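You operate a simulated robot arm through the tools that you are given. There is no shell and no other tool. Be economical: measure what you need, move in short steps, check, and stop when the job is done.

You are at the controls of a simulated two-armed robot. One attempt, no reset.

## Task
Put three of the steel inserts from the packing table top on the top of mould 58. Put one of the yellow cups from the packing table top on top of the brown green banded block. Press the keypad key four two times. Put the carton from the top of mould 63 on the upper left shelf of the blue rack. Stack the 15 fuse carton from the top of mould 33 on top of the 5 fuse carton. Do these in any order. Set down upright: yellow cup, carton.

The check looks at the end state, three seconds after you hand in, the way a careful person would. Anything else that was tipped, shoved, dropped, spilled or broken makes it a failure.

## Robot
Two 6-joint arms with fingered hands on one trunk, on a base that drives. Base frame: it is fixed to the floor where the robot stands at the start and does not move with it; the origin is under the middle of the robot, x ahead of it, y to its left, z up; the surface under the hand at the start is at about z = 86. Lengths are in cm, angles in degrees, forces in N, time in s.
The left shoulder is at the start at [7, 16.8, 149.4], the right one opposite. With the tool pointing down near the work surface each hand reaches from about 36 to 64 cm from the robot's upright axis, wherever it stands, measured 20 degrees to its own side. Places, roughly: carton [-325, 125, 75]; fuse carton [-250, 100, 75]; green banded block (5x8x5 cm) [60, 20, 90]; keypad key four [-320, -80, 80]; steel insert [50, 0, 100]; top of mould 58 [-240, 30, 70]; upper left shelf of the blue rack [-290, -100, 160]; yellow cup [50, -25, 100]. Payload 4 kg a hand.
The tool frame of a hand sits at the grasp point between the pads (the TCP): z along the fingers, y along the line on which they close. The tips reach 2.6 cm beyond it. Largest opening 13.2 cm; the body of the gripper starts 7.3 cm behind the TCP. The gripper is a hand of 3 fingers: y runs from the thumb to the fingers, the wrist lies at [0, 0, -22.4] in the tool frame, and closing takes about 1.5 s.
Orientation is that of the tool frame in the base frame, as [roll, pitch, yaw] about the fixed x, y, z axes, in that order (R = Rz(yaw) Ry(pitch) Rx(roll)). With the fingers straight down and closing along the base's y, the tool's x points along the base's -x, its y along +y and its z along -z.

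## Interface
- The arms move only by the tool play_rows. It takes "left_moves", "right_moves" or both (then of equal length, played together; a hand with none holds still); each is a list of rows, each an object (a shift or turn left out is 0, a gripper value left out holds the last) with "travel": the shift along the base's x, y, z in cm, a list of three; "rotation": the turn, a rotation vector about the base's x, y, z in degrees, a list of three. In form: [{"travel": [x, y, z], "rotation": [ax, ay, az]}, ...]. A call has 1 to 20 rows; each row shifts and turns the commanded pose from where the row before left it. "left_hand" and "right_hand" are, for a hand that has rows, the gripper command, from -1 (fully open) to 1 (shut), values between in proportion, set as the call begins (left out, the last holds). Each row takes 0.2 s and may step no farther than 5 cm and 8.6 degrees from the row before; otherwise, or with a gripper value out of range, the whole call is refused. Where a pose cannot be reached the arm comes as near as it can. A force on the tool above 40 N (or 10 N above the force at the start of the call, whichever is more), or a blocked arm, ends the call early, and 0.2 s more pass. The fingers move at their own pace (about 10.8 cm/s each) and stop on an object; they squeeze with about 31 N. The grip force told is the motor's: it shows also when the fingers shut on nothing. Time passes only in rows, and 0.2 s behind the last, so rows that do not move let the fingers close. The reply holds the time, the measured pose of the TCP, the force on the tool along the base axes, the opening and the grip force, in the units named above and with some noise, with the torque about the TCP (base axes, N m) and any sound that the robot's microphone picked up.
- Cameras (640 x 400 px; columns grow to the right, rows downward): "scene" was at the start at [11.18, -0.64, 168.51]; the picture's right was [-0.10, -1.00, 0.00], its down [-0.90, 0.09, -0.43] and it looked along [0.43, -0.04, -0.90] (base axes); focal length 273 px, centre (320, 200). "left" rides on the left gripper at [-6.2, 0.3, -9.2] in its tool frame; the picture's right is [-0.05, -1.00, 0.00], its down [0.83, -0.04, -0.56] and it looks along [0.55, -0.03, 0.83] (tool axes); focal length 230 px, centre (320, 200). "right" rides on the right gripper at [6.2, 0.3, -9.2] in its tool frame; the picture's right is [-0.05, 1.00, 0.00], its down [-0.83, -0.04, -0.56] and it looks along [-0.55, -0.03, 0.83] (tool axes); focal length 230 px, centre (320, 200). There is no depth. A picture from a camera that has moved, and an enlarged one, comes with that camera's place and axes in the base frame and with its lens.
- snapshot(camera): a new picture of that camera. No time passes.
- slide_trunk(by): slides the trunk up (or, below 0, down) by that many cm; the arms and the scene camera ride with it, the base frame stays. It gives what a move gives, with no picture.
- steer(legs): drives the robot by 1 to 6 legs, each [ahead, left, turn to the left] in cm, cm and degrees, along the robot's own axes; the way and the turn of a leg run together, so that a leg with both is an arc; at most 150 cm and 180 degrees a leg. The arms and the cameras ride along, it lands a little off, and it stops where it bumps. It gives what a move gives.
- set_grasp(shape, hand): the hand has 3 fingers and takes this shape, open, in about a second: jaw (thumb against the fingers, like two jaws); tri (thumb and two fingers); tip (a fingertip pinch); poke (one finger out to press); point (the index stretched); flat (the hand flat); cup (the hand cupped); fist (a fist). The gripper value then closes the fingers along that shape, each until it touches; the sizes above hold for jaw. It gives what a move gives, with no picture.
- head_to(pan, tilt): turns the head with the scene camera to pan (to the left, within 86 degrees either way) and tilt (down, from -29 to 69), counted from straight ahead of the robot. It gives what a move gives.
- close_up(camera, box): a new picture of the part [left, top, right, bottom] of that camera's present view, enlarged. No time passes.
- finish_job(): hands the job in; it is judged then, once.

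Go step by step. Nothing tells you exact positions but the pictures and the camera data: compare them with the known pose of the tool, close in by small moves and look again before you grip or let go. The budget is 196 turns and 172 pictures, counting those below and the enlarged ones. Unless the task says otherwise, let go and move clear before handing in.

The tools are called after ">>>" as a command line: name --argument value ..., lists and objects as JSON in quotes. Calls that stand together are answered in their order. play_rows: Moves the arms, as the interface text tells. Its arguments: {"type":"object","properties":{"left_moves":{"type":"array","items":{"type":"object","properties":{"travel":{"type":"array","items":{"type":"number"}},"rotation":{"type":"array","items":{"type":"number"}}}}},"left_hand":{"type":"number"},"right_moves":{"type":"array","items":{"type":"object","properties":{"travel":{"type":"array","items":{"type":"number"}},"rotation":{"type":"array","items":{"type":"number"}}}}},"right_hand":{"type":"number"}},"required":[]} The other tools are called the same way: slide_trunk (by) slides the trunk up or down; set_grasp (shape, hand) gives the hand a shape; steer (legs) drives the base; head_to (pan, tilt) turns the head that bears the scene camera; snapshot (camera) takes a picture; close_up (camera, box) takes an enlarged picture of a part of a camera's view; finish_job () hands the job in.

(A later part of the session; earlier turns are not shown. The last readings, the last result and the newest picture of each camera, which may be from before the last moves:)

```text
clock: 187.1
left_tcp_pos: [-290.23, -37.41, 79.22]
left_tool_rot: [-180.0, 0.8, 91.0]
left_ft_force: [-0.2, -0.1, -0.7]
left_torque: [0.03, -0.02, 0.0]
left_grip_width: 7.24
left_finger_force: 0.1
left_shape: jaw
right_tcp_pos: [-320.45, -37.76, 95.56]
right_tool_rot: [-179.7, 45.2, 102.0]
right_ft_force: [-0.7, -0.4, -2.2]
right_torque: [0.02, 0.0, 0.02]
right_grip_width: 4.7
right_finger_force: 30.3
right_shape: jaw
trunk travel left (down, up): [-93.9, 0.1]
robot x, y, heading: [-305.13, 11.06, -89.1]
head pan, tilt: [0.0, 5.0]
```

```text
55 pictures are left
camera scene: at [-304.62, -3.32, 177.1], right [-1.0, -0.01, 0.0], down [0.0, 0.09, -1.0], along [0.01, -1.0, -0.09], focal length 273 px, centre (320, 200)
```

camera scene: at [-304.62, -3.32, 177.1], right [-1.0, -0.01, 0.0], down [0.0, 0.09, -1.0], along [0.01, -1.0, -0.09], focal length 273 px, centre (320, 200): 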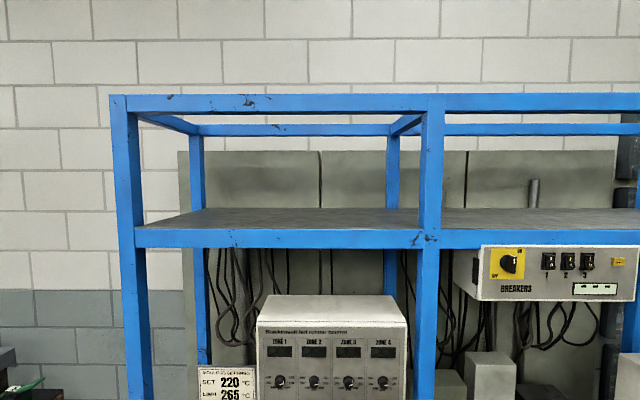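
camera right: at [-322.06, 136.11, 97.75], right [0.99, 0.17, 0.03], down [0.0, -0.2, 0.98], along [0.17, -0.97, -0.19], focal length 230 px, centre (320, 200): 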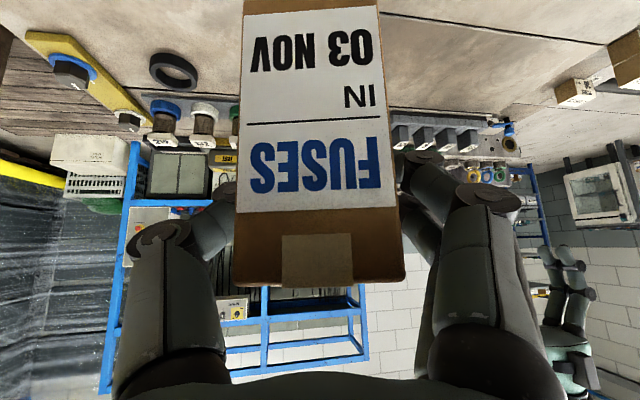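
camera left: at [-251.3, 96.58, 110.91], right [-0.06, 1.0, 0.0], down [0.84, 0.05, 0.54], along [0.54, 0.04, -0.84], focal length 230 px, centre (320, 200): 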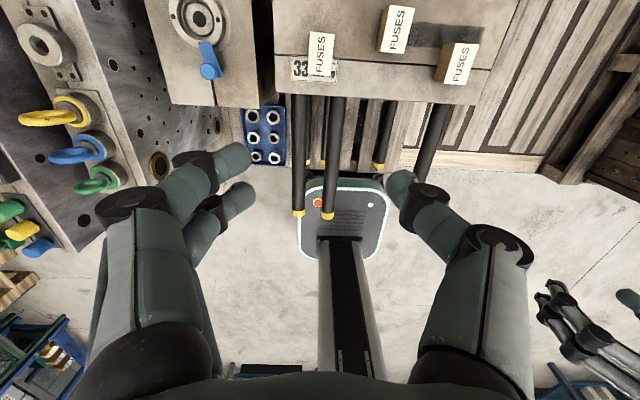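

The shelf surface is at z ≈ 159.5, its front edge at y ≈ -93, the top beam underside at z ≈ 197, and the left bay runs x -240 to -338. Raise the carton in front of it.

>>> play_rows --right_moves '[{"travel": [0, -3.4, 3.4]}, {"travel": [0, -3.4, 3.4]}, {"travel": [0, -3.4, 3.4]}, {"travel": [0, -3.4, 3.4]}, {"travel": [0, -3.4, 3.4]}, {"travel": [0, -3, 3.4]}, {"travel": [0, 0, 4]}, {"travel": [0, 0, 4]}, {"travel": [0, 0, 4]}, {"travel": [0, 0, 4]}, {"travel": [0, 0, 4]}, {"travel": [0, 0, 4]}, {"travel": [0, 0, 4]}, {"travel": [0, 0, 0]}]'

>>> snapshot --camera "scene"

```text
clock: 190.1
left_tcp_pos: [-290.21, -37.38, 79.07]
left_tool_rot: [-179.9, 0.8, 91.0]
left_ft_force: [0.2, 0.0, 0.5]
left_torque: [0.02, 0.01, -0.03]
left_grip_width: 7.23
left_finger_force: 0.0
left_shape: jaw
right_tcp_pos: [-320.47, -57.91, 144.1]
right_tool_rot: [-179.8, 45.3, 101.8]
right_ft_force: [0.0, -0.9, -3.6]
right_torque: [0.04, 0.03, 0.0]
right_grip_width: 4.7
right_finger_force: 31.1
right_shape: jaw
trunk travel left (down, up): [-93.9, 0.1]
robot x, y, heading: [-304.89, 11.33, -89.3]
head pan, tilt: [0.0, 5.0]
```

```text
54 pictures are left
camera scene: at [-304.61, -3.33, 177.1], right [-1.0, -0.01, 0.0], down [0.0, 0.09, -1.0], along [0.01, -1.0, -0.09], focal length 273 px, centre (320, 200)
```

scene: 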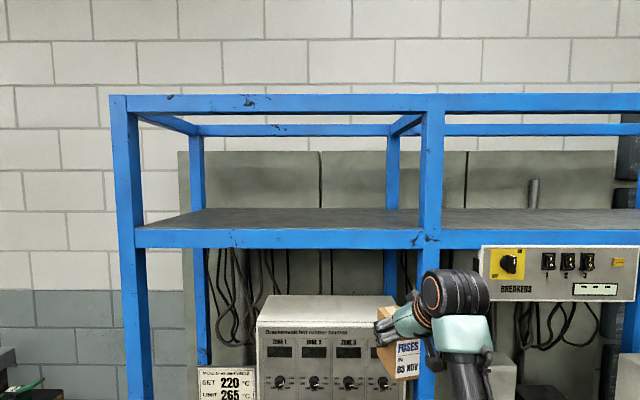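

>>> play_rows --right_moves '[{"travel": [0, 0, 4]}, {"travel": [0, 0, 4]}, {"travel": [0, 0, 4]}, {"travel": [0, 0, 4]}, {"travel": [0, 0, 4]}, {"travel": [0, 0, 4]}, {"travel": [0, 0, 3]}, {"travel": [0, 0, 0]}]'

>>> steer --legs '[[18, 0, 0]]'

>>> snapshot --camera "scene"

```text
clock: 191.9
left_tcp_pos: [-290.22, -37.38, 79.22]
left_tool_rot: [-179.9, 0.8, 91.0]
left_ft_force: [-0.2, -0.2, -0.2]
left_torque: [0.04, -0.04, 0.0]
left_grip_width: 7.21
left_finger_force: 0.1
left_shape: jaw
right_tcp_pos: [-320.53, -57.98, 170.71]
right_tool_rot: [-179.8, 45.2, 101.8]
right_ft_force: [0.0, 1.1, -3.5]
right_torque: [0.01, 0.03, 0.0]
right_grip_width: 4.7
right_finger_force: 31.2
right_shape: jaw
trunk travel left (down, up): [-93.9, 0.1]
robot x, y, heading: [-304.95, 10.65, -89.2]
head pan, tilt: [0.0, 5.0]
```

```text
clock: 193.4
left_tcp_pos: [-290.23, -55.1, 79.35]
left_tool_rot: [-179.9, 0.9, 90.8]
left_ft_force: [0.0, -0.1, 0.2]
left_torque: [-0.04, 0.0, -0.01]
left_grip_width: 7.24
left_finger_force: 0.0
left_shape: jaw
right_tcp_pos: [-320.47, -75.18, 171.08]
right_tool_rot: [-179.7, 45.4, 101.8]
right_ft_force: [-0.4, 0.4, -2.3]
right_torque: [0.05, 0.0, 0.02]
right_grip_width: 4.71
right_finger_force: 31.0
right_shape: jaw
trunk travel left (down, up): [-93.9, 0.1]
robot x, y, heading: [-304.53, -7.14, -89.3]
head pan, tilt: [0.0, 5.0]
```

```text
53 pictures are left
camera scene: at [-304.45, -20.71, 177.16], right [-1.0, -0.01, 0.0], down [0.0, 0.08, -1.0], along [0.01, -1.0, -0.08], focal length 273 px, centre (320, 200)
```

scene: 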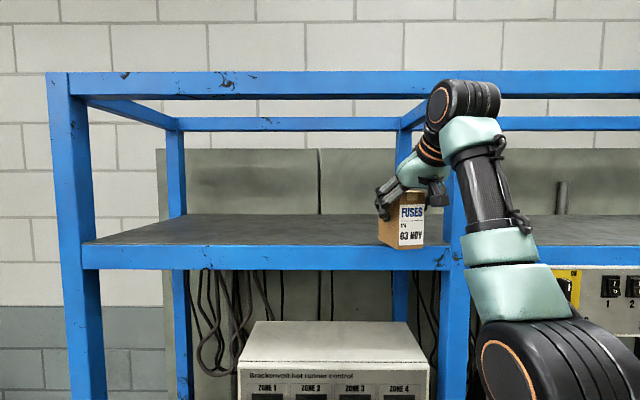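

>>> steer --legs '[[17, 0, 0], [0, 14, 0]]'

>>> snapshot --camera "scene"

>>> snapshot --camera "left"

```text
clock: 195.8
left_tcp_pos: [-276.2, -72.35, 79.19]
left_tool_rot: [179.9, 0.7, 90.6]
left_ft_force: [-0.1, 0.4, 0.2]
left_torque: [-0.01, 0.0, 0.0]
left_grip_width: 7.21
left_finger_force: 0.1
left_shape: jaw
right_tcp_pos: [-306.94, -92.72, 170.75]
right_tool_rot: [-180.0, 45.2, 101.3]
right_ft_force: [-0.3, -1.0, -3.0]
right_torque: [0.02, 0.0, 0.0]
right_grip_width: 4.7
right_finger_force: 30.8
right_shape: jaw
trunk travel left (down, up): [-93.9, 0.1]
robot x, y, heading: [-290.44, -24.07, -89.3]
head pan, tilt: [0.0, 5.0]
```

```text
52 pictures are left
camera scene: at [-290.62, -38.3, 177.08], right [-1.0, -0.01, 0.0], down [0.0, 0.09, -1.0], along [0.01, -1.0, -0.09], focal length 273 px, centre (320, 200)
```

scene: 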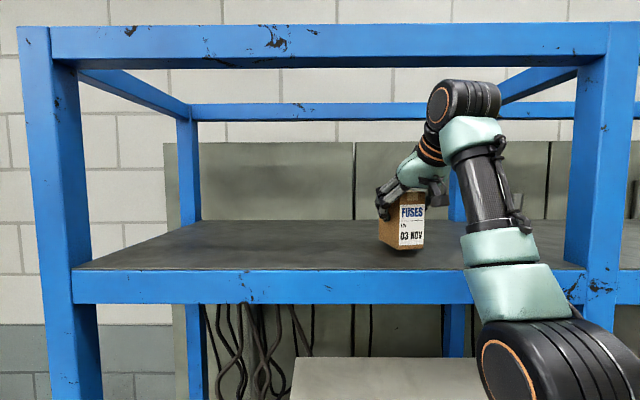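

```text
51 pictures are left
camera left: at [-275.75, -78.46, 88.49], right [-1.0, -0.06, 0.0], down [-0.05, 0.84, 0.54], along [-0.04, 0.54, -0.84], focal length 230 px, centre (320, 200)
```

left: 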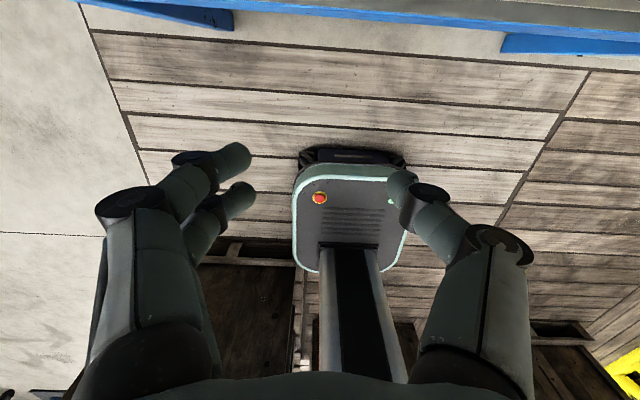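

Re-triangulating, the rack front is at y ≈ -75 and the shelf at z ≈ 164, so the carton is already well over the shelf. Lower gently until contact.

>>> play_rows --right_moves '[{"travel": [0, 0, -0.4]}, {"travel": [0, 0, -0.3]}, {"travel": [0, 0, 0]}]'

>>> close_up --camera "scene" --box '[350, 60, 510, 280]'

```text
clock: 196.6
left_tcp_pos: [-276.06, -72.25, 79.21]
left_tool_rot: [-179.8, 0.8, 90.6]
left_ft_force: [0.9, 0.1, -0.6]
left_torque: [0.0, -0.01, -0.01]
left_grip_width: 7.23
left_finger_force: 0.0
left_shape: jaw
right_tcp_pos: [-306.11, -92.64, 170.0]
right_tool_rot: [-179.7, 45.2, 101.5]
right_ft_force: [0.3, -0.1, -2.6]
right_torque: [0.06, 0.01, 0.0]
right_grip_width: 4.7
right_finger_force: 31.3
right_shape: jaw
trunk travel left (down, up): [-93.9, 0.1]
robot x, y, heading: [-290.01, -23.83, -89.5]
head pan, tilt: [0.0, 5.0]
```

```text
1.82 times, centred on (430, 170) of scene
camera zoom: at [-290.0, -38.16, 177.1], right [-1.0, -0.01, 0.0], down [0.0, 0.09, -1.0], along [0.01, -1.0, -0.09], focal length 497 px, centre (120, 254)
```

zoom: 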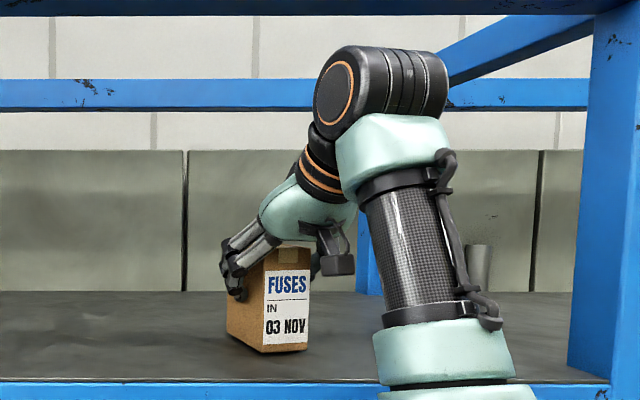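

>>> play_rows --right_moves '[{"travel": [0, 0, -0.4]}, {"travel": [0, 0, -0.4]}, {"travel": [0, 0, -0.3]}, {"travel": [0, 0, 0]}]'

>>> play_rows --right_moves '[{"travel": [0, 0, -0.4]}, {"travel": [0, 0, -0.3]}, {"travel": [0, 0, 0]}]'

>>> close_up --camera "scene" --box '[350, 60, 510, 280]'

```text
clock: 197.6
left_tcp_pos: [-275.92, -72.16, 79.31]
left_tool_rot: [-179.8, 0.9, 90.7]
left_ft_force: [0.4, 0.2, 0.3]
left_torque: [0.01, 0.03, 0.0]
left_grip_width: 7.2
left_finger_force: 0.0
left_shape: jaw
right_tcp_pos: [-306.16, -92.43, 169.52]
right_tool_rot: [-179.6, 45.9, 101.6]
right_ft_force: [-1.9, -8.4, 26.3]
right_torque: [-0.38, -0.06, -0.09]
right_grip_width: 4.75
right_finger_force: 31.0
right_shape: jaw
trunk travel left (down, up): [-93.9, 0.1]
robot x, y, heading: [-290.26, -23.7, -89.6]
head pan, tilt: [0.0, 5.0]
```

```text
clock: 198.1
left_tcp_pos: [-275.89, -72.26, 79.14]
left_tool_rot: [-179.8, 0.9, 90.7]
left_ft_force: [0.5, 0.8, 0.1]
left_torque: [0.01, 0.01, 0.0]
left_grip_width: 7.21
left_finger_force: 0.0
left_shape: jaw
right_tcp_pos: [-306.31, -92.45, 169.61]
right_tool_rot: [-179.5, 46.9, 101.7]
right_ft_force: [1.3, -1.2, 10.0]
right_torque: [-0.06, -0.07, -0.01]
right_grip_width: 4.76
right_finger_force: 31.1
right_shape: jaw
trunk travel left (down, up): [-93.9, 0.1]
robot x, y, heading: [-289.72, -23.74, -89.3]
head pan, tilt: [0.0, 5.0]
stopped in row 2 (right hand): the force on the tool passed its limit at 41 N (the readings are from after the stop); the commanded pose is now the measured one
```

```text
1.82 times, centred on (430, 170) of scene
camera zoom: at [-290.02, -37.95, 177.07], right [-1.0, -0.01, 0.0], down [0.0, 0.09, -1.0], along [0.01, -1.0, -0.09], focal length 497 px, centre (120, 254)
```

zoom: 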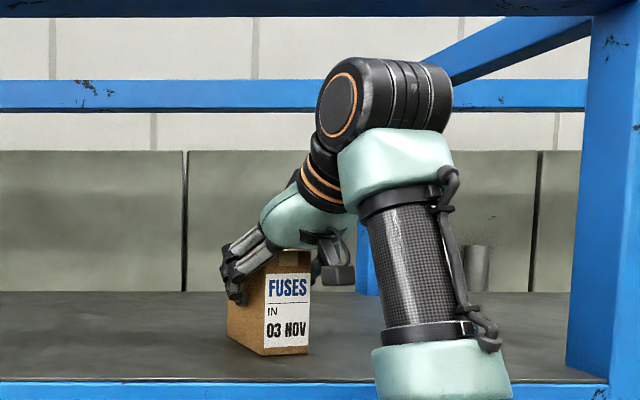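

>>> play_rows --right_moves '[{"travel": [0, 0, 0.2], "rotation": [1.4, 0.3, 0]}, {"travel": [0, 0, 0]}]'

>>> play_rows --right_moves '[{"travel": [0, 0, 0]}, {"travel": [0, 0, 0]}, {"travel": [0, 0, 0]}, {"travel": [0, 0, 0]}]' --right_hand -0.5

>>> close_up --camera "scene" --box '[350, 60, 510, 280]'

```text
clock: 198.7
left_tcp_pos: [-275.92, -72.11, 79.32]
left_tool_rot: [-179.9, 0.9, 90.7]
left_ft_force: [-0.3, 0.0, -0.3]
left_torque: [-0.01, -0.01, 0.03]
left_grip_width: 7.22
left_finger_force: 0.0
left_shape: jaw
right_tcp_pos: [-306.25, -92.55, 169.58]
right_tool_rot: [-179.5, 45.1, 101.6]
right_ft_force: [-0.3, -2.1, 9.7]
right_torque: [-0.13, -0.09, -0.03]
right_grip_width: 4.76
right_finger_force: 30.7
right_shape: jaw
trunk travel left (down, up): [-93.9, 0.1]
robot x, y, heading: [-289.87, -23.98, -89.7]
head pan, tilt: [0.0, 5.0]
```

```text
clock: 199.7
left_tcp_pos: [-275.9, -72.15, 79.29]
left_tool_rot: [-179.8, 0.8, 90.7]
left_ft_force: [1.1, 1.2, 0.7]
left_torque: [0.02, -0.02, 0.01]
left_grip_width: 7.23
left_finger_force: 0.0
left_shape: jaw
right_tcp_pos: [-306.23, -92.56, 169.41]
right_tool_rot: [-179.5, 45.0, 101.5]
right_ft_force: [-0.2, 0.4, 0.3]
right_torque: [0.01, -0.02, -0.03]
right_grip_width: 9.89
right_finger_force: 0.1
right_shape: jaw
trunk travel left (down, up): [-93.9, 0.1]
robot x, y, heading: [-290.31, -23.69, -89.5]
head pan, tilt: [0.0, 5.0]
```

```text
1.82 times, centred on (430, 170) of scene
camera zoom: at [-290.08, -38.03, 177.11], right [-1.0, -0.01, 0.0], down [0.0, 0.09, -1.0], along [0.01, -1.0, -0.09], focal length 497 px, centre (120, 254)
```

zoom: 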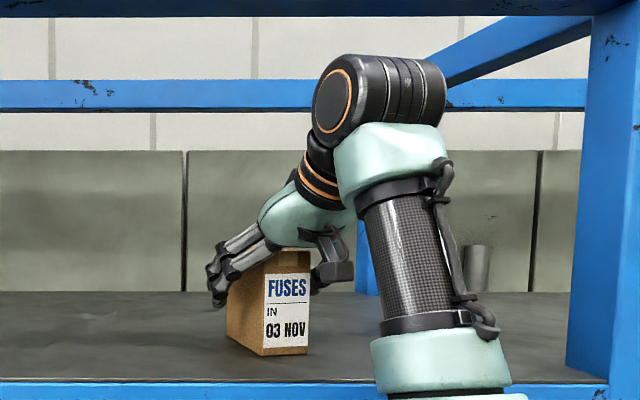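

>>> play_rows --right_moves '[{"travel": [-0.4, 2, 0.2]}, {"travel": [-0.4, 2, 0.3]}, {"travel": [-0.4, 2, 0.3]}, {"travel": [-0.4, 2, 0]}, {"travel": [0, 0, 0]}]'

>>> steer --legs '[[-16, 0, 0]]'

>>> snapshot --camera "scene"

```text
clock: 200.9
left_tcp_pos: [-276.0, -72.13, 79.11]
left_tool_rot: [-179.8, 0.8, 90.6]
left_ft_force: [-0.5, -0.3, -0.5]
left_torque: [0.02, 0.01, 0.03]
left_grip_width: 7.23
left_finger_force: 0.0
left_shape: jaw
right_tcp_pos: [-307.22, -90.64, 172.03]
right_tool_rot: [-179.6, 45.2, 101.6]
right_ft_force: [0.5, 0.6, -1.2]
right_torque: [0.01, 0.0, -0.02]
right_grip_width: 9.86
right_finger_force: 0.0
right_shape: jaw
right hand out of reach, approached as far as the arm can: row 1, 2, 3, 4
trunk travel left (down, up): [-93.9, 0.1]
robot x, y, heading: [-290.42, -23.34, -89.3]
head pan, tilt: [0.0, 5.0]
```

```text
clock: 202.0
left_tcp_pos: [-277.48, -66.55, 79.03]
left_tool_rot: [-179.6, 0.7, 89.3]
left_ft_force: [0.2, 0.4, -0.2]
left_torque: [0.0, 0.0, -0.01]
left_grip_width: 7.22
left_finger_force: 0.0
left_shape: jaw
right_tcp_pos: [-308.77, -84.29, 171.88]
right_tool_rot: [-179.1, 44.9, 100.5]
right_ft_force: [-0.1, 0.5, 0.0]
right_torque: [0.0, 0.01, -0.04]
right_grip_width: 9.87
right_finger_force: 0.1
right_shape: jaw
trunk travel left (down, up): [-93.9, 0.1]
robot x, y, heading: [-290.74, -17.97, -91.4]
head pan, tilt: [0.0, 5.0]
stopped in leg 1: the robot was blocked; the commanded pose is now the measured one
```

```text
47 pictures are left
camera scene: at [-290.42, -32.22, 177.09], right [-1.0, 0.02, 0.0], down [0.0, 0.09, -1.0], along [-0.02, -1.0, -0.09], focal length 273 px, centre (320, 200)
```

scene: 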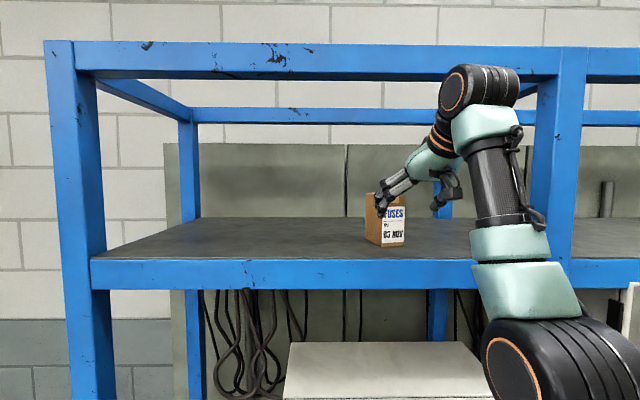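

The carton stands well, but my rear touched mould 58's corner. I'll shift slightly right and then back out.

>>> steer --legs '[[0, -9, 1.5], [-14, 0, 0]]'

>>> snapshot --camera "scene"

```text
clock: 204.0
left_tcp_pos: [-285.57, -52.42, 78.9]
left_tool_rot: [179.9, 0.6, 90.8]
left_ft_force: [0.5, -0.3, -0.6]
left_torque: [0.01, 0.0, 0.0]
left_grip_width: 7.2
left_finger_force: 0.0
left_shape: jaw
right_tcp_pos: [-316.97, -71.08, 171.59]
right_tool_rot: [-179.9, 44.8, 101.6]
right_ft_force: [-0.4, -0.5, -0.1]
right_torque: [0.0, -0.01, 0.01]
right_grip_width: 9.86
right_finger_force: 0.2
right_shape: jaw
trunk travel left (down, up): [-93.9, 0.1]
robot x, y, heading: [-299.5, -3.94, -89.4]
head pan, tilt: [0.0, 5.0]
```

```text
46 pictures are left
camera scene: at [-300.03, -18.59, 177.05], right [-1.0, -0.01, 0.0], down [0.0, 0.09, -1.0], along [0.01, -1.0, -0.09], focal length 273 px, centre (320, 200)
```

scene: 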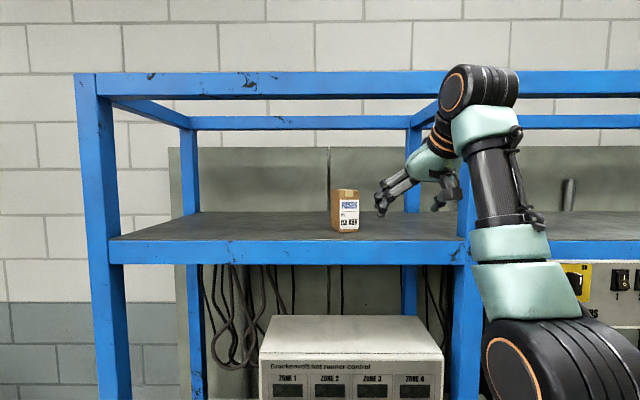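

Carton is on the shelf. Back off, lower the right arm and look at the keypad panel.

>>> steer --legs '[[-12, 0, 0]]'

>>> play_rows --right_moves '[{"travel": [0, 0, -4]}, {"travel": [0, 0, -4]}, {"travel": [0, 0, -4]}, {"travel": [0, 0, -4]}, {"travel": [0, 0, -4]}, {"travel": [0, 0, -4]}, {"travel": [0, 0, -4]}, {"travel": [0, 0, -4]}, {"travel": [0, 0, -4]}, {"travel": [0, 0, -4]}, {"travel": [0, 0, -4]}, {"travel": [0, 0, -4]}, {"travel": [0, 0, -4]}, {"travel": [0, 0, 0]}]'

>>> head_to --pan 0 --tilt 40

>>> snapshot --camera "scene"

```text
clock: 205.3
left_tcp_pos: [-285.55, -40.46, 78.91]
left_tool_rot: [-179.9, 0.5, 90.7]
left_ft_force: [0.1, -0.4, -0.6]
left_torque: [0.04, 0.01, -0.02]
left_grip_width: 7.21
left_finger_force: 0.0
left_shape: jaw
right_tcp_pos: [-316.85, -59.44, 171.53]
right_tool_rot: [-179.6, 44.6, 101.7]
right_ft_force: [0.0, -0.6, -0.6]
right_torque: [0.0, -0.02, 0.0]
right_grip_width: 9.84
right_finger_force: 0.0
right_shape: jaw
trunk travel left (down, up): [-93.9, 0.1]
robot x, y, heading: [-300.31, 8.12, -89.4]
head pan, tilt: [0.0, 5.0]
```

```text
clock: 208.3
left_tcp_pos: [-285.51, -40.19, 79.19]
left_tool_rot: [-180.0, 0.9, 90.9]
left_ft_force: [0.1, -0.2, -0.3]
left_torque: [0.01, 0.0, 0.01]
left_grip_width: 7.19
left_finger_force: 0.2
left_shape: jaw
right_tcp_pos: [-316.76, -60.19, 119.92]
right_tool_rot: [-179.6, 44.9, 101.8]
right_ft_force: [-0.1, 0.1, 0.6]
right_torque: [0.01, -0.01, 0.01]
right_grip_width: 9.88
right_finger_force: 0.1
right_shape: jaw
right hand out of reach, approached as far as the arm can: row 1, 2
trunk travel left (down, up): [-93.9, 0.1]
robot x, y, heading: [-300.15, 8.31, -89.4]
head pan, tilt: [0.0, 5.0]
```

```text
clock: 209.3
left_tcp_pos: [-285.53, -40.03, 79.21]
left_tool_rot: [-180.0, 0.9, 90.8]
left_ft_force: [-0.3, 0.2, -1.2]
left_torque: [-0.02, -0.02, 0.03]
left_grip_width: 7.22
left_finger_force: 0.1
left_shape: jaw
right_tcp_pos: [-316.73, -60.19, 119.8]
right_tool_rot: [-179.6, 44.9, 101.8]
right_ft_force: [0.2, 0.4, -0.9]
right_torque: [-0.01, -0.03, -0.01]
right_grip_width: 9.89
right_finger_force: 0.0
right_shape: jaw
trunk travel left (down, up): [-93.9, 0.1]
robot x, y, heading: [-300.08, 8.5, -89.6]
head pan, tilt: [0.0, 40.0]
```

```text
45 pictures are left
camera scene: at [-299.85, -5.3, 171.54], right [-1.0, -0.01, 0.0], down [-0.01, 0.64, -0.77], along [0.01, -0.77, -0.64], focal length 273 px, centre (320, 200)
```

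scene: 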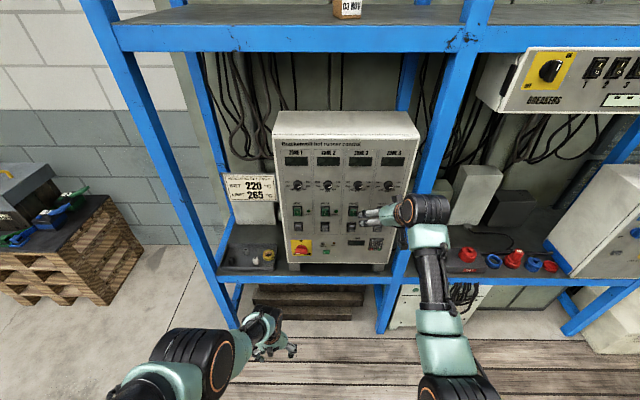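

>>> close_up --camera "scene" --box '[330, 215, 410, 270]'

>>> snapshot --camera "right"

```text
7.27 times, centred on (370, 242) of scene
camera zoom: at [-299.85, -5.3, 171.54], right [-1.0, -0.01, 0.0], down [-0.01, 0.64, -0.77], along [0.01, -0.77, -0.64], focal length 1988 px, centre (-44, -109)
```

zoom: 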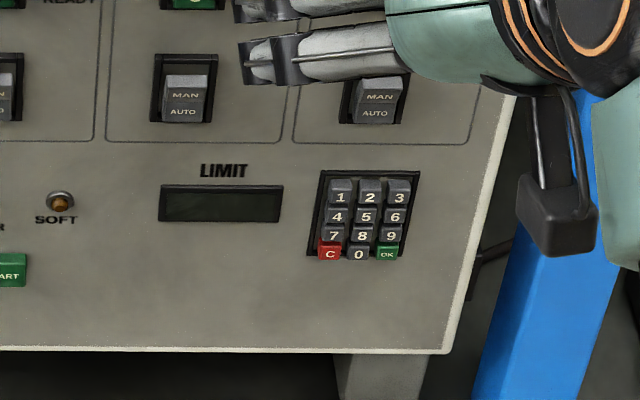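

```text
43 pictures are left
camera right: at [-318.55, -49.44, 122.1], right [0.99, 0.16, 0.03], down [0.0, -0.2, 0.98], along [0.17, -0.97, -0.2], focal length 230 px, centre (320, 200)
```

right: 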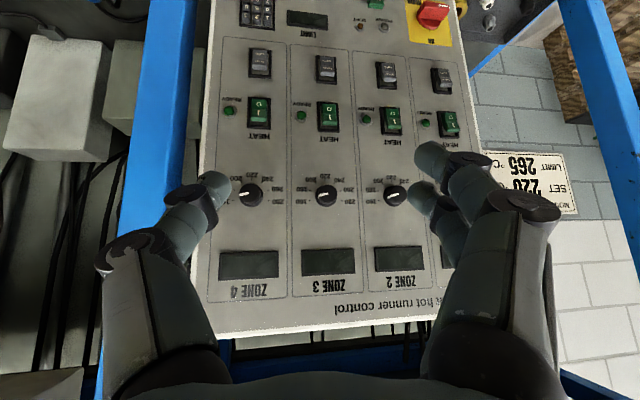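

Key "4" triangulates to about [-321, -82, 83]. I'll set the right hand to "poke", turn it horizontal and lower the trunk in front of the panel.

>>> set_grasp --hand "right" --shape "poke"

>>> play_rows --right_moves '[{"travel": [0, -1, -0.5], "rotation": [-7.35, -1.5, 0]}, {"travel": [0, -1, -0.5], "rotation": [-7.35, -1.5, 0]}, {"travel": [0, -1, -0.5], "rotation": [-7.35, -1.5, 0]}, {"travel": [0, -1, -0.5], "rotation": [-7.35, -1.5, 0]}, {"travel": [0, -1, -0.5], "rotation": [-7.35, -1.5, 0]}, {"travel": [0, -1, -0.5], "rotation": [-7.35, -1.5, 0]}, {"rotation": [0, 0, -6]}, {"rotation": [0, 0, -6]}, {"travel": [0, 0, 0]}]'

>>> snapshot --camera "right"

>>> snapshot --camera "scene"

```text
clock: 210.2
left_tcp_pos: [-285.49, -40.07, 79.25]
left_tool_rot: [-179.9, 1.0, 90.9]
left_ft_force: [0.8, -0.3, 0.2]
left_torque: [0.01, 0.04, -0.01]
left_grip_width: 7.26
left_finger_force: 0.0
left_shape: jaw
right_tcp_pos: [-316.81, -60.24, 119.96]
right_tool_rot: [-179.5, 44.9, 101.7]
right_ft_force: [-0.1, 0.3, 0.1]
right_torque: [0.0, -0.01, 0.02]
right_grip_width: 0.01
right_finger_force: 0.0
right_shape: poke
trunk travel left (down, up): [-93.9, 0.1]
robot x, y, heading: [-300.01, 8.12, -89.3]
head pan, tilt: [0.0, 40.0]
```

```text
clock: 212.2
left_tcp_pos: [-285.65, -40.2, 79.21]
left_tool_rot: [-179.9, 0.8, 90.8]
left_ft_force: [0.3, -0.3, -0.6]
left_torque: [-0.04, -0.01, 0.01]
left_grip_width: 7.24
left_finger_force: 0.0
left_shape: jaw
right_tcp_pos: [-316.54, -65.9, 117.21]
right_tool_rot: [-23.0, 89.7, -113.6]
right_ft_force: [0.3, -0.9, 0.4]
right_torque: [0.01, 0.02, 0.0]
right_grip_width: 0.0
right_finger_force: 0.0
right_shape: poke
right hand out of reach, approached as far as the arm can: row 6
trunk travel left (down, up): [-93.9, 0.1]
robot x, y, heading: [-299.7, 8.24, -89.4]
head pan, tilt: [0.0, 40.0]
```

```text
42 pictures are left
camera right: at [-316.18, -56.59, 111.03], right [1.0, -0.01, 0.05], down [-0.03, 0.56, 0.83], along [-0.04, -0.83, 0.56], focal length 230 px, centre (320, 200)
```

right: 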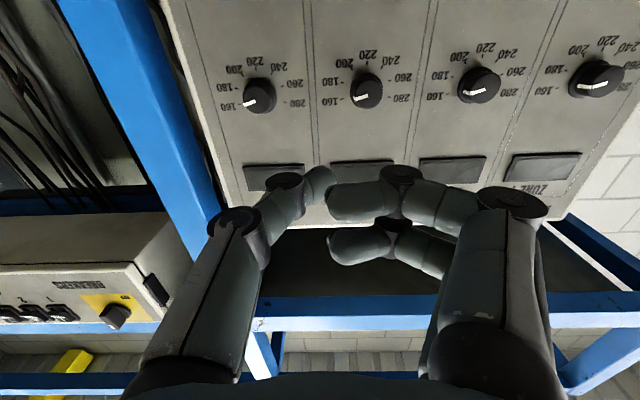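

```text
41 pictures are left
camera scene: at [-299.95, -5.35, 171.53], right [-1.0, -0.01, 0.0], down [-0.01, 0.64, -0.77], along [0.01, -0.77, -0.64], focal length 273 px, centre (320, 200)
```

scene: 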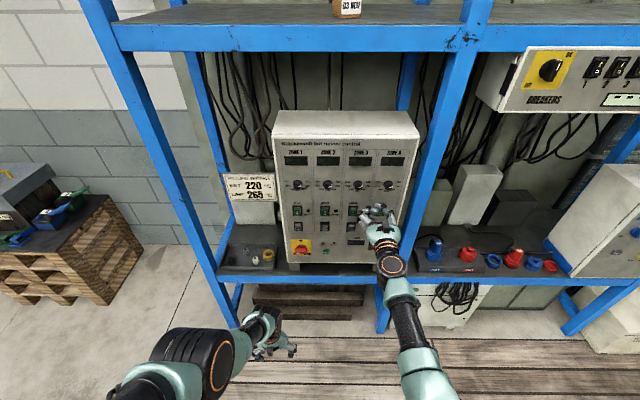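

>>> close_up --camera "scene" --box '[335, 190, 425, 250]'

>>> close_up --camera "right" --box '[200, 140, 480, 300]'

```text
6.67 times, centred on (380, 220) of scene
camera zoom: at [-299.95, -5.35, 171.53], right [-1.0, -0.01, 0.0], down [-0.01, 0.64, -0.77], along [0.01, -0.77, -0.64], focal length 1822 px, centre (-80, 67)
```

zoom: 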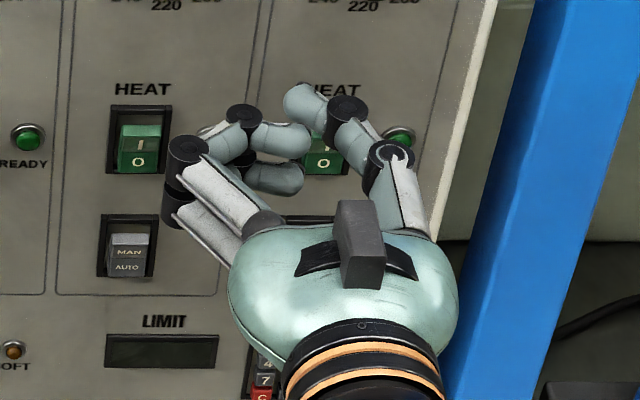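

```text
2.29 times, centred on (340, 220) of right
camera zoom: at [-316.18, -56.59, 111.03], right [1.0, -0.01, 0.05], down [-0.03, 0.56, 0.83], along [-0.04, -0.83, 0.56], focal length 526 px, centre (274, 154)
```

zoom: 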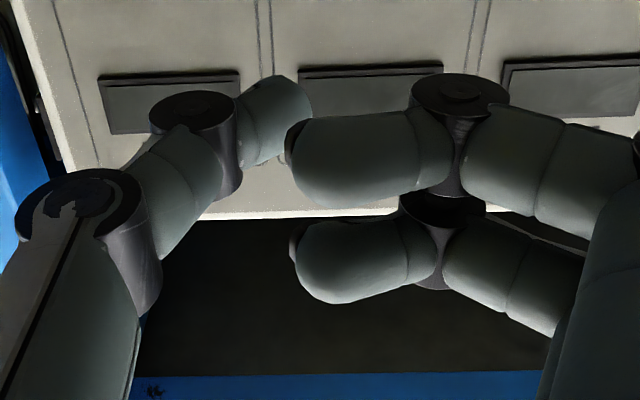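

The thumb tip is the poking point, about 2.6 ahead of the TCP. Lower the trunk to bring it to key height and look again.

>>> slide_trunk --by -33.5

>>> play_rows --right_moves '[{"travel": [-2.3, 0, 0]}, {"travel": [-2.2, 0, 0]}, {"travel": [0, 0, 0]}]'

>>> snapshot --camera "right"

>>> head_to --pan -8 --tilt 35

>>> snapshot --camera "scene"

```text
clock: 215.5
left_tcp_pos: [-285.65, -40.12, 45.69]
left_tool_rot: [-179.9, 0.9, 91.0]
left_ft_force: [0.7, 0.6, 0.1]
left_torque: [0.01, -0.03, 0.05]
left_grip_width: 7.21
left_finger_force: 0.1
left_shape: jaw
right_tcp_pos: [-316.53, -65.8, 83.79]
right_tool_rot: [-21.1, 89.6, -111.7]
right_ft_force: [0.6, 0.5, -0.2]
right_torque: [-0.01, 0.0, 0.02]
right_grip_width: 0.0
right_finger_force: 0.2
right_shape: poke
trunk travel left (down, up): [-60.4, 33.6]
robot x, y, heading: [-300.08, 8.07, -89.6]
head pan, tilt: [0.0, 40.0]
```

```text
clock: 216.3
left_tcp_pos: [-285.58, -40.13, 45.7]
left_tool_rot: [-179.8, 1.0, 91.0]
left_ft_force: [0.4, -0.4, -0.6]
left_torque: [-0.02, 0.02, -0.01]
left_grip_width: 7.2
left_finger_force: 0.2
left_shape: jaw
right_tcp_pos: [-321.04, -65.82, 83.72]
right_tool_rot: [-12.9, 89.5, -103.5]
right_ft_force: [-0.2, -0.3, 0.2]
right_torque: [-0.05, -0.01, -0.01]
right_grip_width: 0.0
right_finger_force: 0.0
right_shape: poke
trunk travel left (down, up): [-60.4, 33.6]
robot x, y, heading: [-299.7, 8.18, -89.5]
head pan, tilt: [0.0, 40.0]
```

```text
38 pictures are left
camera right: at [-320.58, -56.59, 77.46], right [1.0, -0.01, 0.05], down [-0.03, 0.56, 0.83], along [-0.04, -0.83, 0.56], focal length 230 px, centre (320, 200)
```

right: 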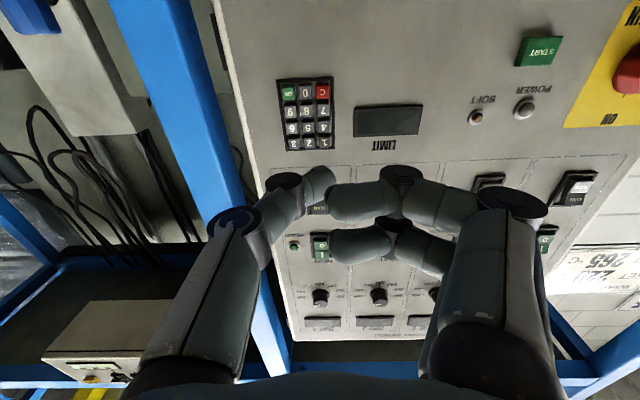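

```text
clock: 217.0
left_tcp_pos: [-285.6, -40.1, 45.64]
left_tool_rot: [-180.0, 0.8, 90.9]
left_ft_force: [-0.9, 0.6, -0.6]
left_torque: [-0.05, 0.0, 0.01]
left_grip_width: 7.24
left_finger_force: 0.0
left_shape: jaw
right_tcp_pos: [-320.96, -65.82, 83.61]
right_tool_rot: [-13.2, 89.6, -103.9]
right_ft_force: [-0.1, -0.1, -0.1]
right_torque: [0.05, 0.0, -0.01]
right_grip_width: 0.0
right_finger_force: 0.0
right_shape: poke
trunk travel left (down, up): [-60.4, 33.6]
robot x, y, heading: [-299.89, 8.11, -89.3]
head pan, tilt: [-8.0, 35.0]
```

```text
37 pictures are left
camera scene: at [-301.07, -5.53, 138.79], right [-0.99, 0.13, 0.0], down [0.07, 0.57, -0.82], along [-0.11, -0.81, -0.57], focal length 273 px, centre (320, 200)
```

scene: 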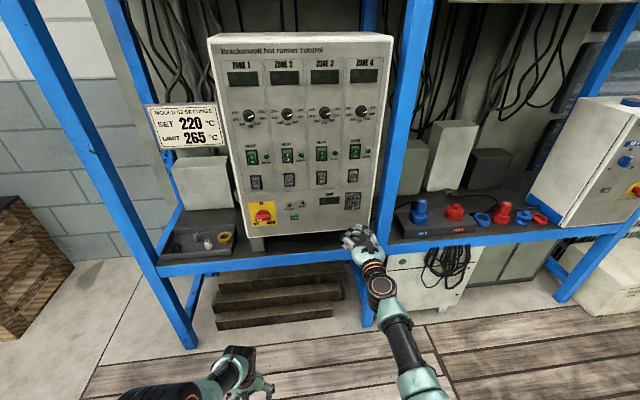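

>>> close_up --camera "right" --box '[260, 70, 380, 200]'

>>> close_up --camera "scene" --box '[325, 180, 395, 250]'

```text
3.08 times, centred on (320, 135) of right
camera zoom: at [-320.6, -56.59, 77.44], right [1.0, -0.01, 0.05], down [-0.03, 0.56, 0.83], along [-0.04, -0.83, 0.56], focal length 708 px, centre (320, 400)
```

zoom: 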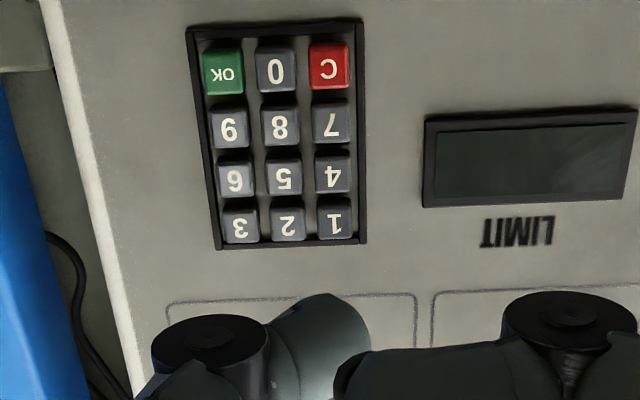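

```text
5.71 times, centred on (360, 215) of scene
camera zoom: at [-301.07, -5.53, 138.79], right [-0.99, 0.13, 0.0], down [0.07, 0.57, -0.82], along [-0.11, -0.81, -0.57], focal length 1562 px, centre (91, 114)
```

zoom: 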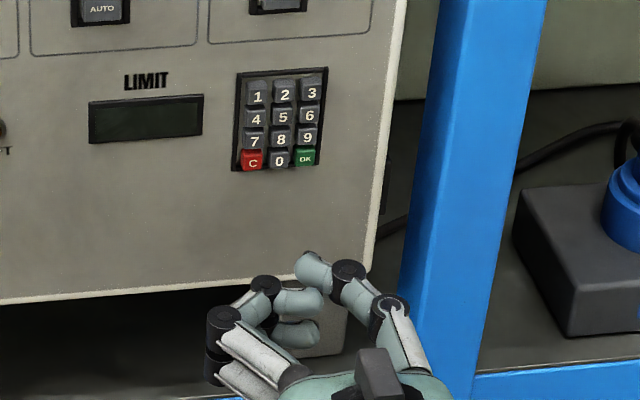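

>>> steer --legs '[[6, 0, 0]]'

>>> play_rows --right_moves '[{"travel": [0, -2, 1.0]}, {"travel": [0, 0, 0]}]'

>>> close_up --camera "right" --box '[260, 70, 380, 200]'

>>> close_up --camera "scene" --box '[325, 180, 395, 250]'

```text
clock: 217.9
left_tcp_pos: [-285.66, -46.11, 45.61]
left_tool_rot: [-179.9, 0.8, 90.9]
left_ft_force: [0.8, 0.3, -0.5]
left_torque: [0.01, 0.03, 0.01]
left_grip_width: 7.21
left_finger_force: 0.0
left_shape: jaw
right_tcp_pos: [-320.85, -71.72, 83.6]
right_tool_rot: [-13.7, 89.5, -104.4]
right_ft_force: [-0.2, 1.3, -0.3]
right_torque: [-0.06, 0.0, -0.01]
right_grip_width: 0.01
right_finger_force: 0.2
right_shape: poke
trunk travel left (down, up): [-60.4, 33.6]
robot x, y, heading: [-300.41, 2.6, -89.6]
head pan, tilt: [-8.0, 35.0]
```

```text
clock: 218.5
left_tcp_pos: [-285.57, -46.12, 45.63]
left_tool_rot: [-179.8, 0.8, 90.8]
left_ft_force: [0.4, 0.2, 0.4]
left_torque: [-0.05, 0.01, 0.01]
left_grip_width: 7.21
left_finger_force: 0.1
left_shape: jaw
right_tcp_pos: [-321.17, -73.73, 84.79]
right_tool_rot: [-8.1, 89.4, -98.8]
right_ft_force: [-0.3, -0.5, -0.4]
right_torque: [-0.01, 0.0, 0.0]
right_grip_width: 0.0
right_finger_force: 0.0
right_shape: poke
trunk travel left (down, up): [-60.4, 33.6]
robot x, y, heading: [-299.93, 1.98, -89.7]
head pan, tilt: [-8.0, 35.0]
```

```text
3.08 times, centred on (320, 135) of right
camera zoom: at [-320.63, -64.54, 78.43], right [1.0, -0.01, 0.05], down [-0.03, 0.56, 0.82], along [-0.04, -0.83, 0.56], focal length 708 px, centre (320, 400)
```

zoom: 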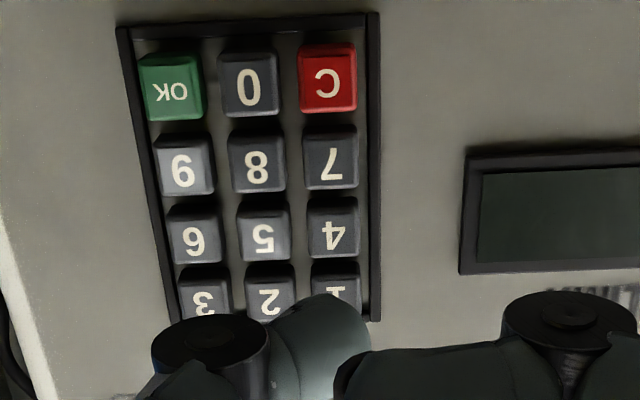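

```text
5.71 times, centred on (360, 215) of scene
camera zoom: at [-301.02, -11.52, 138.79], right [-0.99, 0.13, 0.0], down [0.07, 0.57, -0.82], along [-0.11, -0.81, -0.57], focal length 1562 px, centre (91, 114)
```

zoom: 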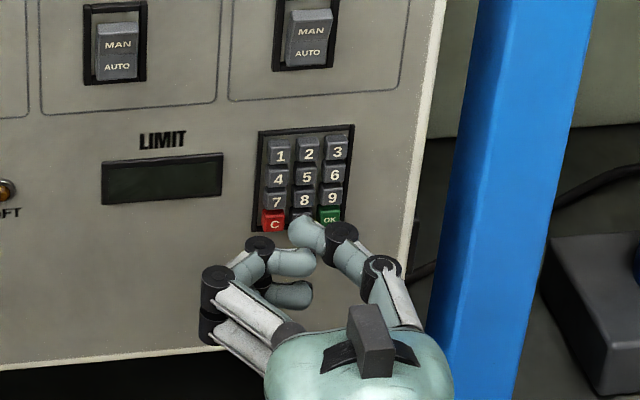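

>>> play_rows --right_moves '[{"travel": [0.2, -1.4, 0]}, {"travel": [0, -1.2, 0]}, {"travel": [0, 0, 0]}]'

>>> close_up --camera "right" --box '[260, 70, 380, 200]'

>>> close_up --camera "scene" --box '[340, 190, 380, 225]'

```text
clock: 219.3
left_tcp_pos: [-285.46, -46.07, 45.77]
left_tool_rot: [-179.9, 0.8, 90.8]
left_ft_force: [0.4, 0.5, 0.7]
left_torque: [0.01, 0.02, 0.01]
left_grip_width: 7.21
left_finger_force: 0.1
left_shape: jaw
right_tcp_pos: [-320.8, -76.15, 84.66]
right_tool_rot: [-13.4, 89.4, -104.2]
right_ft_force: [0.7, 0.5, -0.7]
right_torque: [-0.03, -0.02, 0.01]
right_grip_width: 0.0
right_finger_force: 0.1
right_shape: poke
trunk travel left (down, up): [-60.4, 33.6]
robot x, y, heading: [-299.94, 2.35, -89.4]
head pan, tilt: [-8.0, 35.0]
```

```text
3.08 times, centred on (320, 135) of right
camera zoom: at [-320.39, -67.04, 78.42], right [1.0, -0.01, 0.05], down [-0.03, 0.56, 0.83], along [-0.04, -0.83, 0.56], focal length 708 px, centre (320, 400)
```

zoom: 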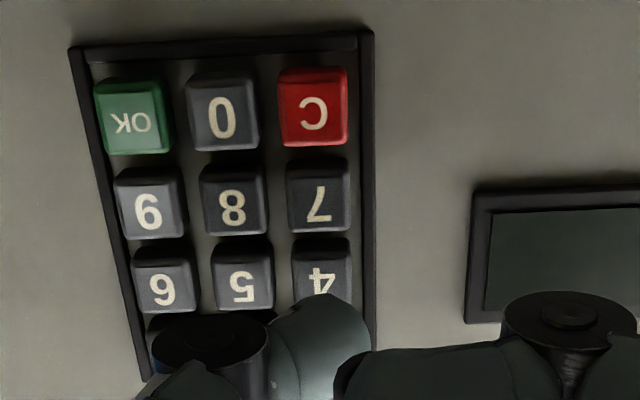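

```text
11.43 times, centred on (360, 208) of scene
camera zoom: at [-301.01, -11.49, 138.79], right [-0.99, 0.13, 0.0], down [0.07, 0.57, -0.82], along [-0.11, -0.81, -0.57], focal length 3124 px, centre (-137, 114)
```

zoom: 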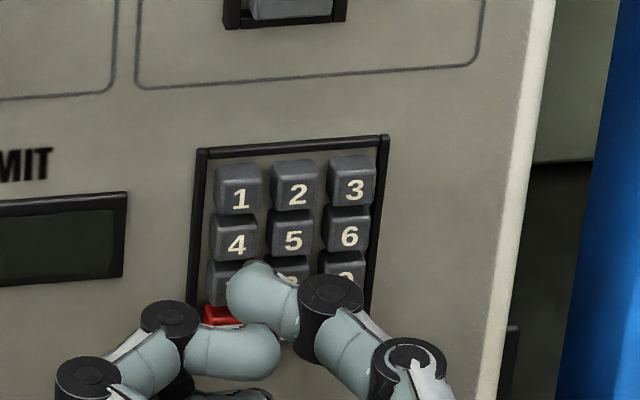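

Tip is aligned with key 4 within a few millimetres. Advance slowly to contact.

>>> play_rows --right_moves '[{"travel": [0, -0.6, 0]}, {"travel": [0, -0.4, 0]}, {"travel": [0, 0, 0]}]'

>>> close_up --camera "right" --box '[260, 70, 380, 200]'

>>> close_up --camera "scene" --box '[340, 190, 380, 225]'

```text
clock: 220.1
left_tcp_pos: [-285.48, -46.02, 45.76]
left_tool_rot: [-180.0, 0.7, 90.8]
left_ft_force: [0.0, -0.4, -0.1]
left_torque: [-0.02, 0.01, 0.01]
left_grip_width: 7.22
left_finger_force: 0.1
left_shape: jaw
right_tcp_pos: [-320.81, -77.28, 84.66]
right_tool_rot: [-10.5, 89.5, -101.0]
right_ft_force: [0.7, -1.5, 0.5]
right_torque: [-0.01, 0.03, -0.03]
right_grip_width: 0.0
right_finger_force: 0.0
right_shape: poke
trunk travel left (down, up): [-60.4, 33.6]
robot x, y, heading: [-300.09, 2.28, -89.4]
head pan, tilt: [-8.0, 35.0]
```

```text
3.08 times, centred on (320, 135) of right
camera zoom: at [-320.35, -68.11, 78.42], right [1.0, -0.01, 0.05], down [-0.03, 0.56, 0.83], along [-0.04, -0.83, 0.56], focal length 708 px, centre (320, 400)
```

zoom: 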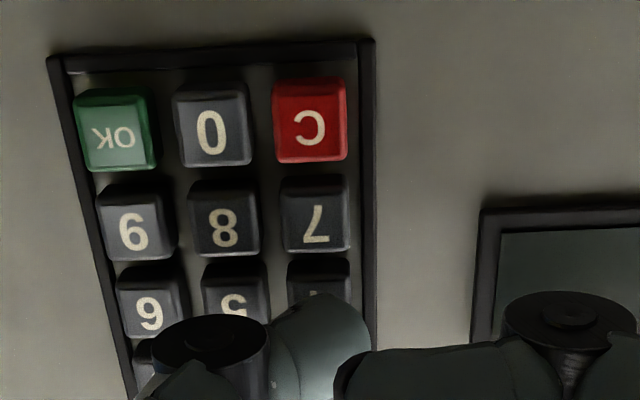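

```text
11.43 times, centred on (360, 208) of scene
camera zoom: at [-301.01, -11.5, 138.79], right [-0.99, 0.13, 0.0], down [0.07, 0.57, -0.82], along [-0.11, -0.81, -0.57], focal length 3124 px, centre (-137, 114)
```

zoom: 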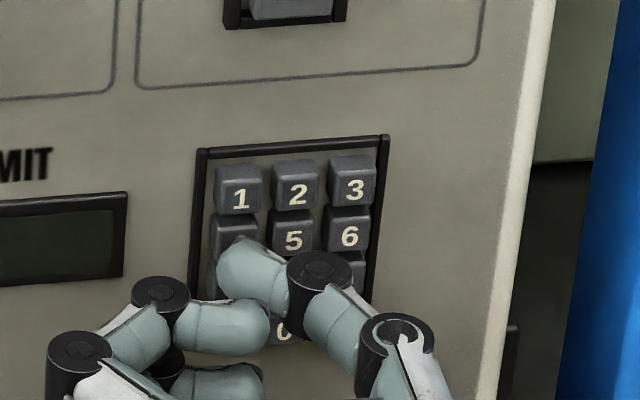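

>>> play_rows --right_moves '[{"travel": [0.1, -0.2, 0]}, {"travel": [0, -0.2, 0]}, {"travel": [0, 0, 0]}]'

```text
clock: 220.9
left_tcp_pos: [-285.47, -45.97, 45.75]
left_tool_rot: [-179.9, 0.9, 90.8]
left_ft_force: [-0.2, 0.7, 0.2]
left_torque: [-0.02, 0.02, -0.02]
left_grip_width: 7.22
left_finger_force: 0.1
left_shape: jaw
right_tcp_pos: [-320.7, -77.71, 84.63]
right_tool_rot: [-12.9, 89.6, -103.6]
right_ft_force: [-0.4, -0.4, 0.0]
right_torque: [0.02, 0.03, 0.0]
right_grip_width: 0.0
right_finger_force: 0.1
right_shape: poke
trunk travel left (down, up): [-60.4, 33.6]
robot x, y, heading: [-300.18, 2.02, -89.2]
head pan, tilt: [-8.0, 35.0]
```

>>> play_rows --right_moves '[{"travel": [0, -0.2, 0]}, {"travel": [0, -0.1, 0]}, {"travel": [0, 0, 0]}]'

>>> close_up --camera "scene" --box '[325, 180, 385, 225]'

```text
clock: 221.7
left_tcp_pos: [-285.61, -46.15, 45.63]
left_tool_rot: [-179.8, 0.9, 90.8]
left_ft_force: [0.9, -0.2, 1.0]
left_torque: [-0.01, 0.0, -0.02]
left_grip_width: 7.2
left_finger_force: 0.0
left_shape: jaw
right_tcp_pos: [-320.81, -77.96, 84.68]
right_tool_rot: [-15.1, 89.6, -105.9]
right_ft_force: [-0.1, 6.7, -1.5]
right_torque: [0.03, 0.0, 0.03]
right_grip_width: 0.02
right_finger_force: 0.1
right_shape: poke
trunk travel left (down, up): [-60.4, 33.6]
robot x, y, heading: [-300.1, 2.27, -89.3]
head pan, tilt: [-8.0, 35.0]
heard: click
```

```text
8.89 times, centred on (355, 202) of scene
camera zoom: at [-301.01, -11.4, 138.8], right [-0.99, 0.13, 0.0], down [0.07, 0.57, -0.82], along [-0.11, -0.81, -0.57], focal length 2430 px, centre (9, 178)
```

zoom: 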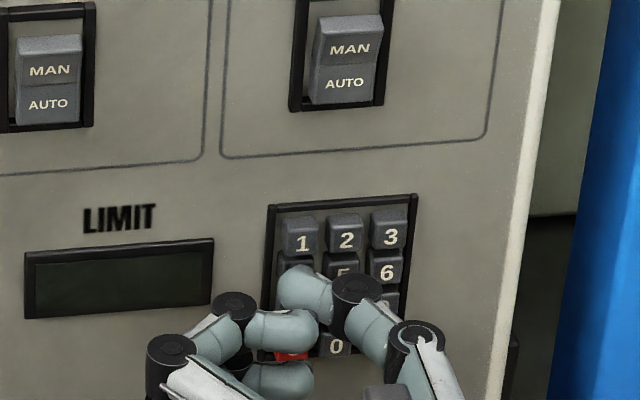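

One click heard. Retract, check the display, then press a second time.

>>> play_rows --right_moves '[{"travel": [0, 0.6, 0]}, {"travel": [0, 0.6, 0]}, {"travel": [0, 0.6, 0]}, {"travel": [0, 0, 0]}]'

>>> close_up --camera "scene" --box '[325, 180, 385, 225]'

```text
clock: 222.7
left_tcp_pos: [-285.5, -46.1, 45.69]
left_tool_rot: [-180.0, 0.7, 90.7]
left_ft_force: [-0.4, 0.1, -1.6]
left_torque: [0.01, 0.0, 0.02]
left_grip_width: 7.22
left_finger_force: 0.0
left_shape: jaw
right_tcp_pos: [-320.58, -76.27, 84.62]
right_tool_rot: [-11.8, 89.5, -102.4]
right_ft_force: [0.0, -0.2, -0.4]
right_torque: [0.0, 0.02, -0.01]
right_grip_width: 0.01
right_finger_force: 0.0
right_shape: poke
trunk travel left (down, up): [-60.4, 33.6]
robot x, y, heading: [-299.81, 1.71, -89.4]
head pan, tilt: [-8.0, 35.0]
```

```text
8.89 times, centred on (355, 202) of scene
camera zoom: at [-301.01, -11.52, 138.79], right [-0.99, 0.13, 0.0], down [0.07, 0.57, -0.82], along [-0.11, -0.81, -0.57], focal length 2430 px, centre (9, 178)
```

zoom: 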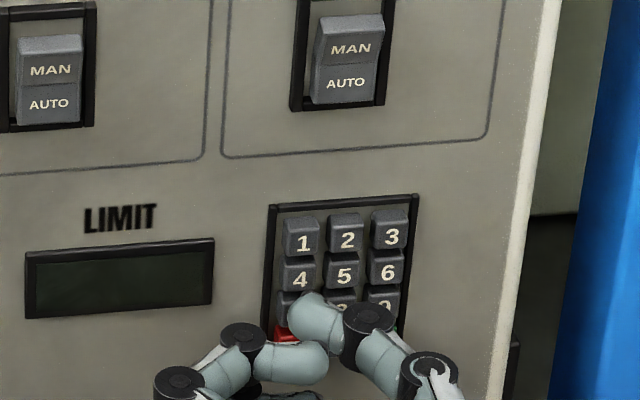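

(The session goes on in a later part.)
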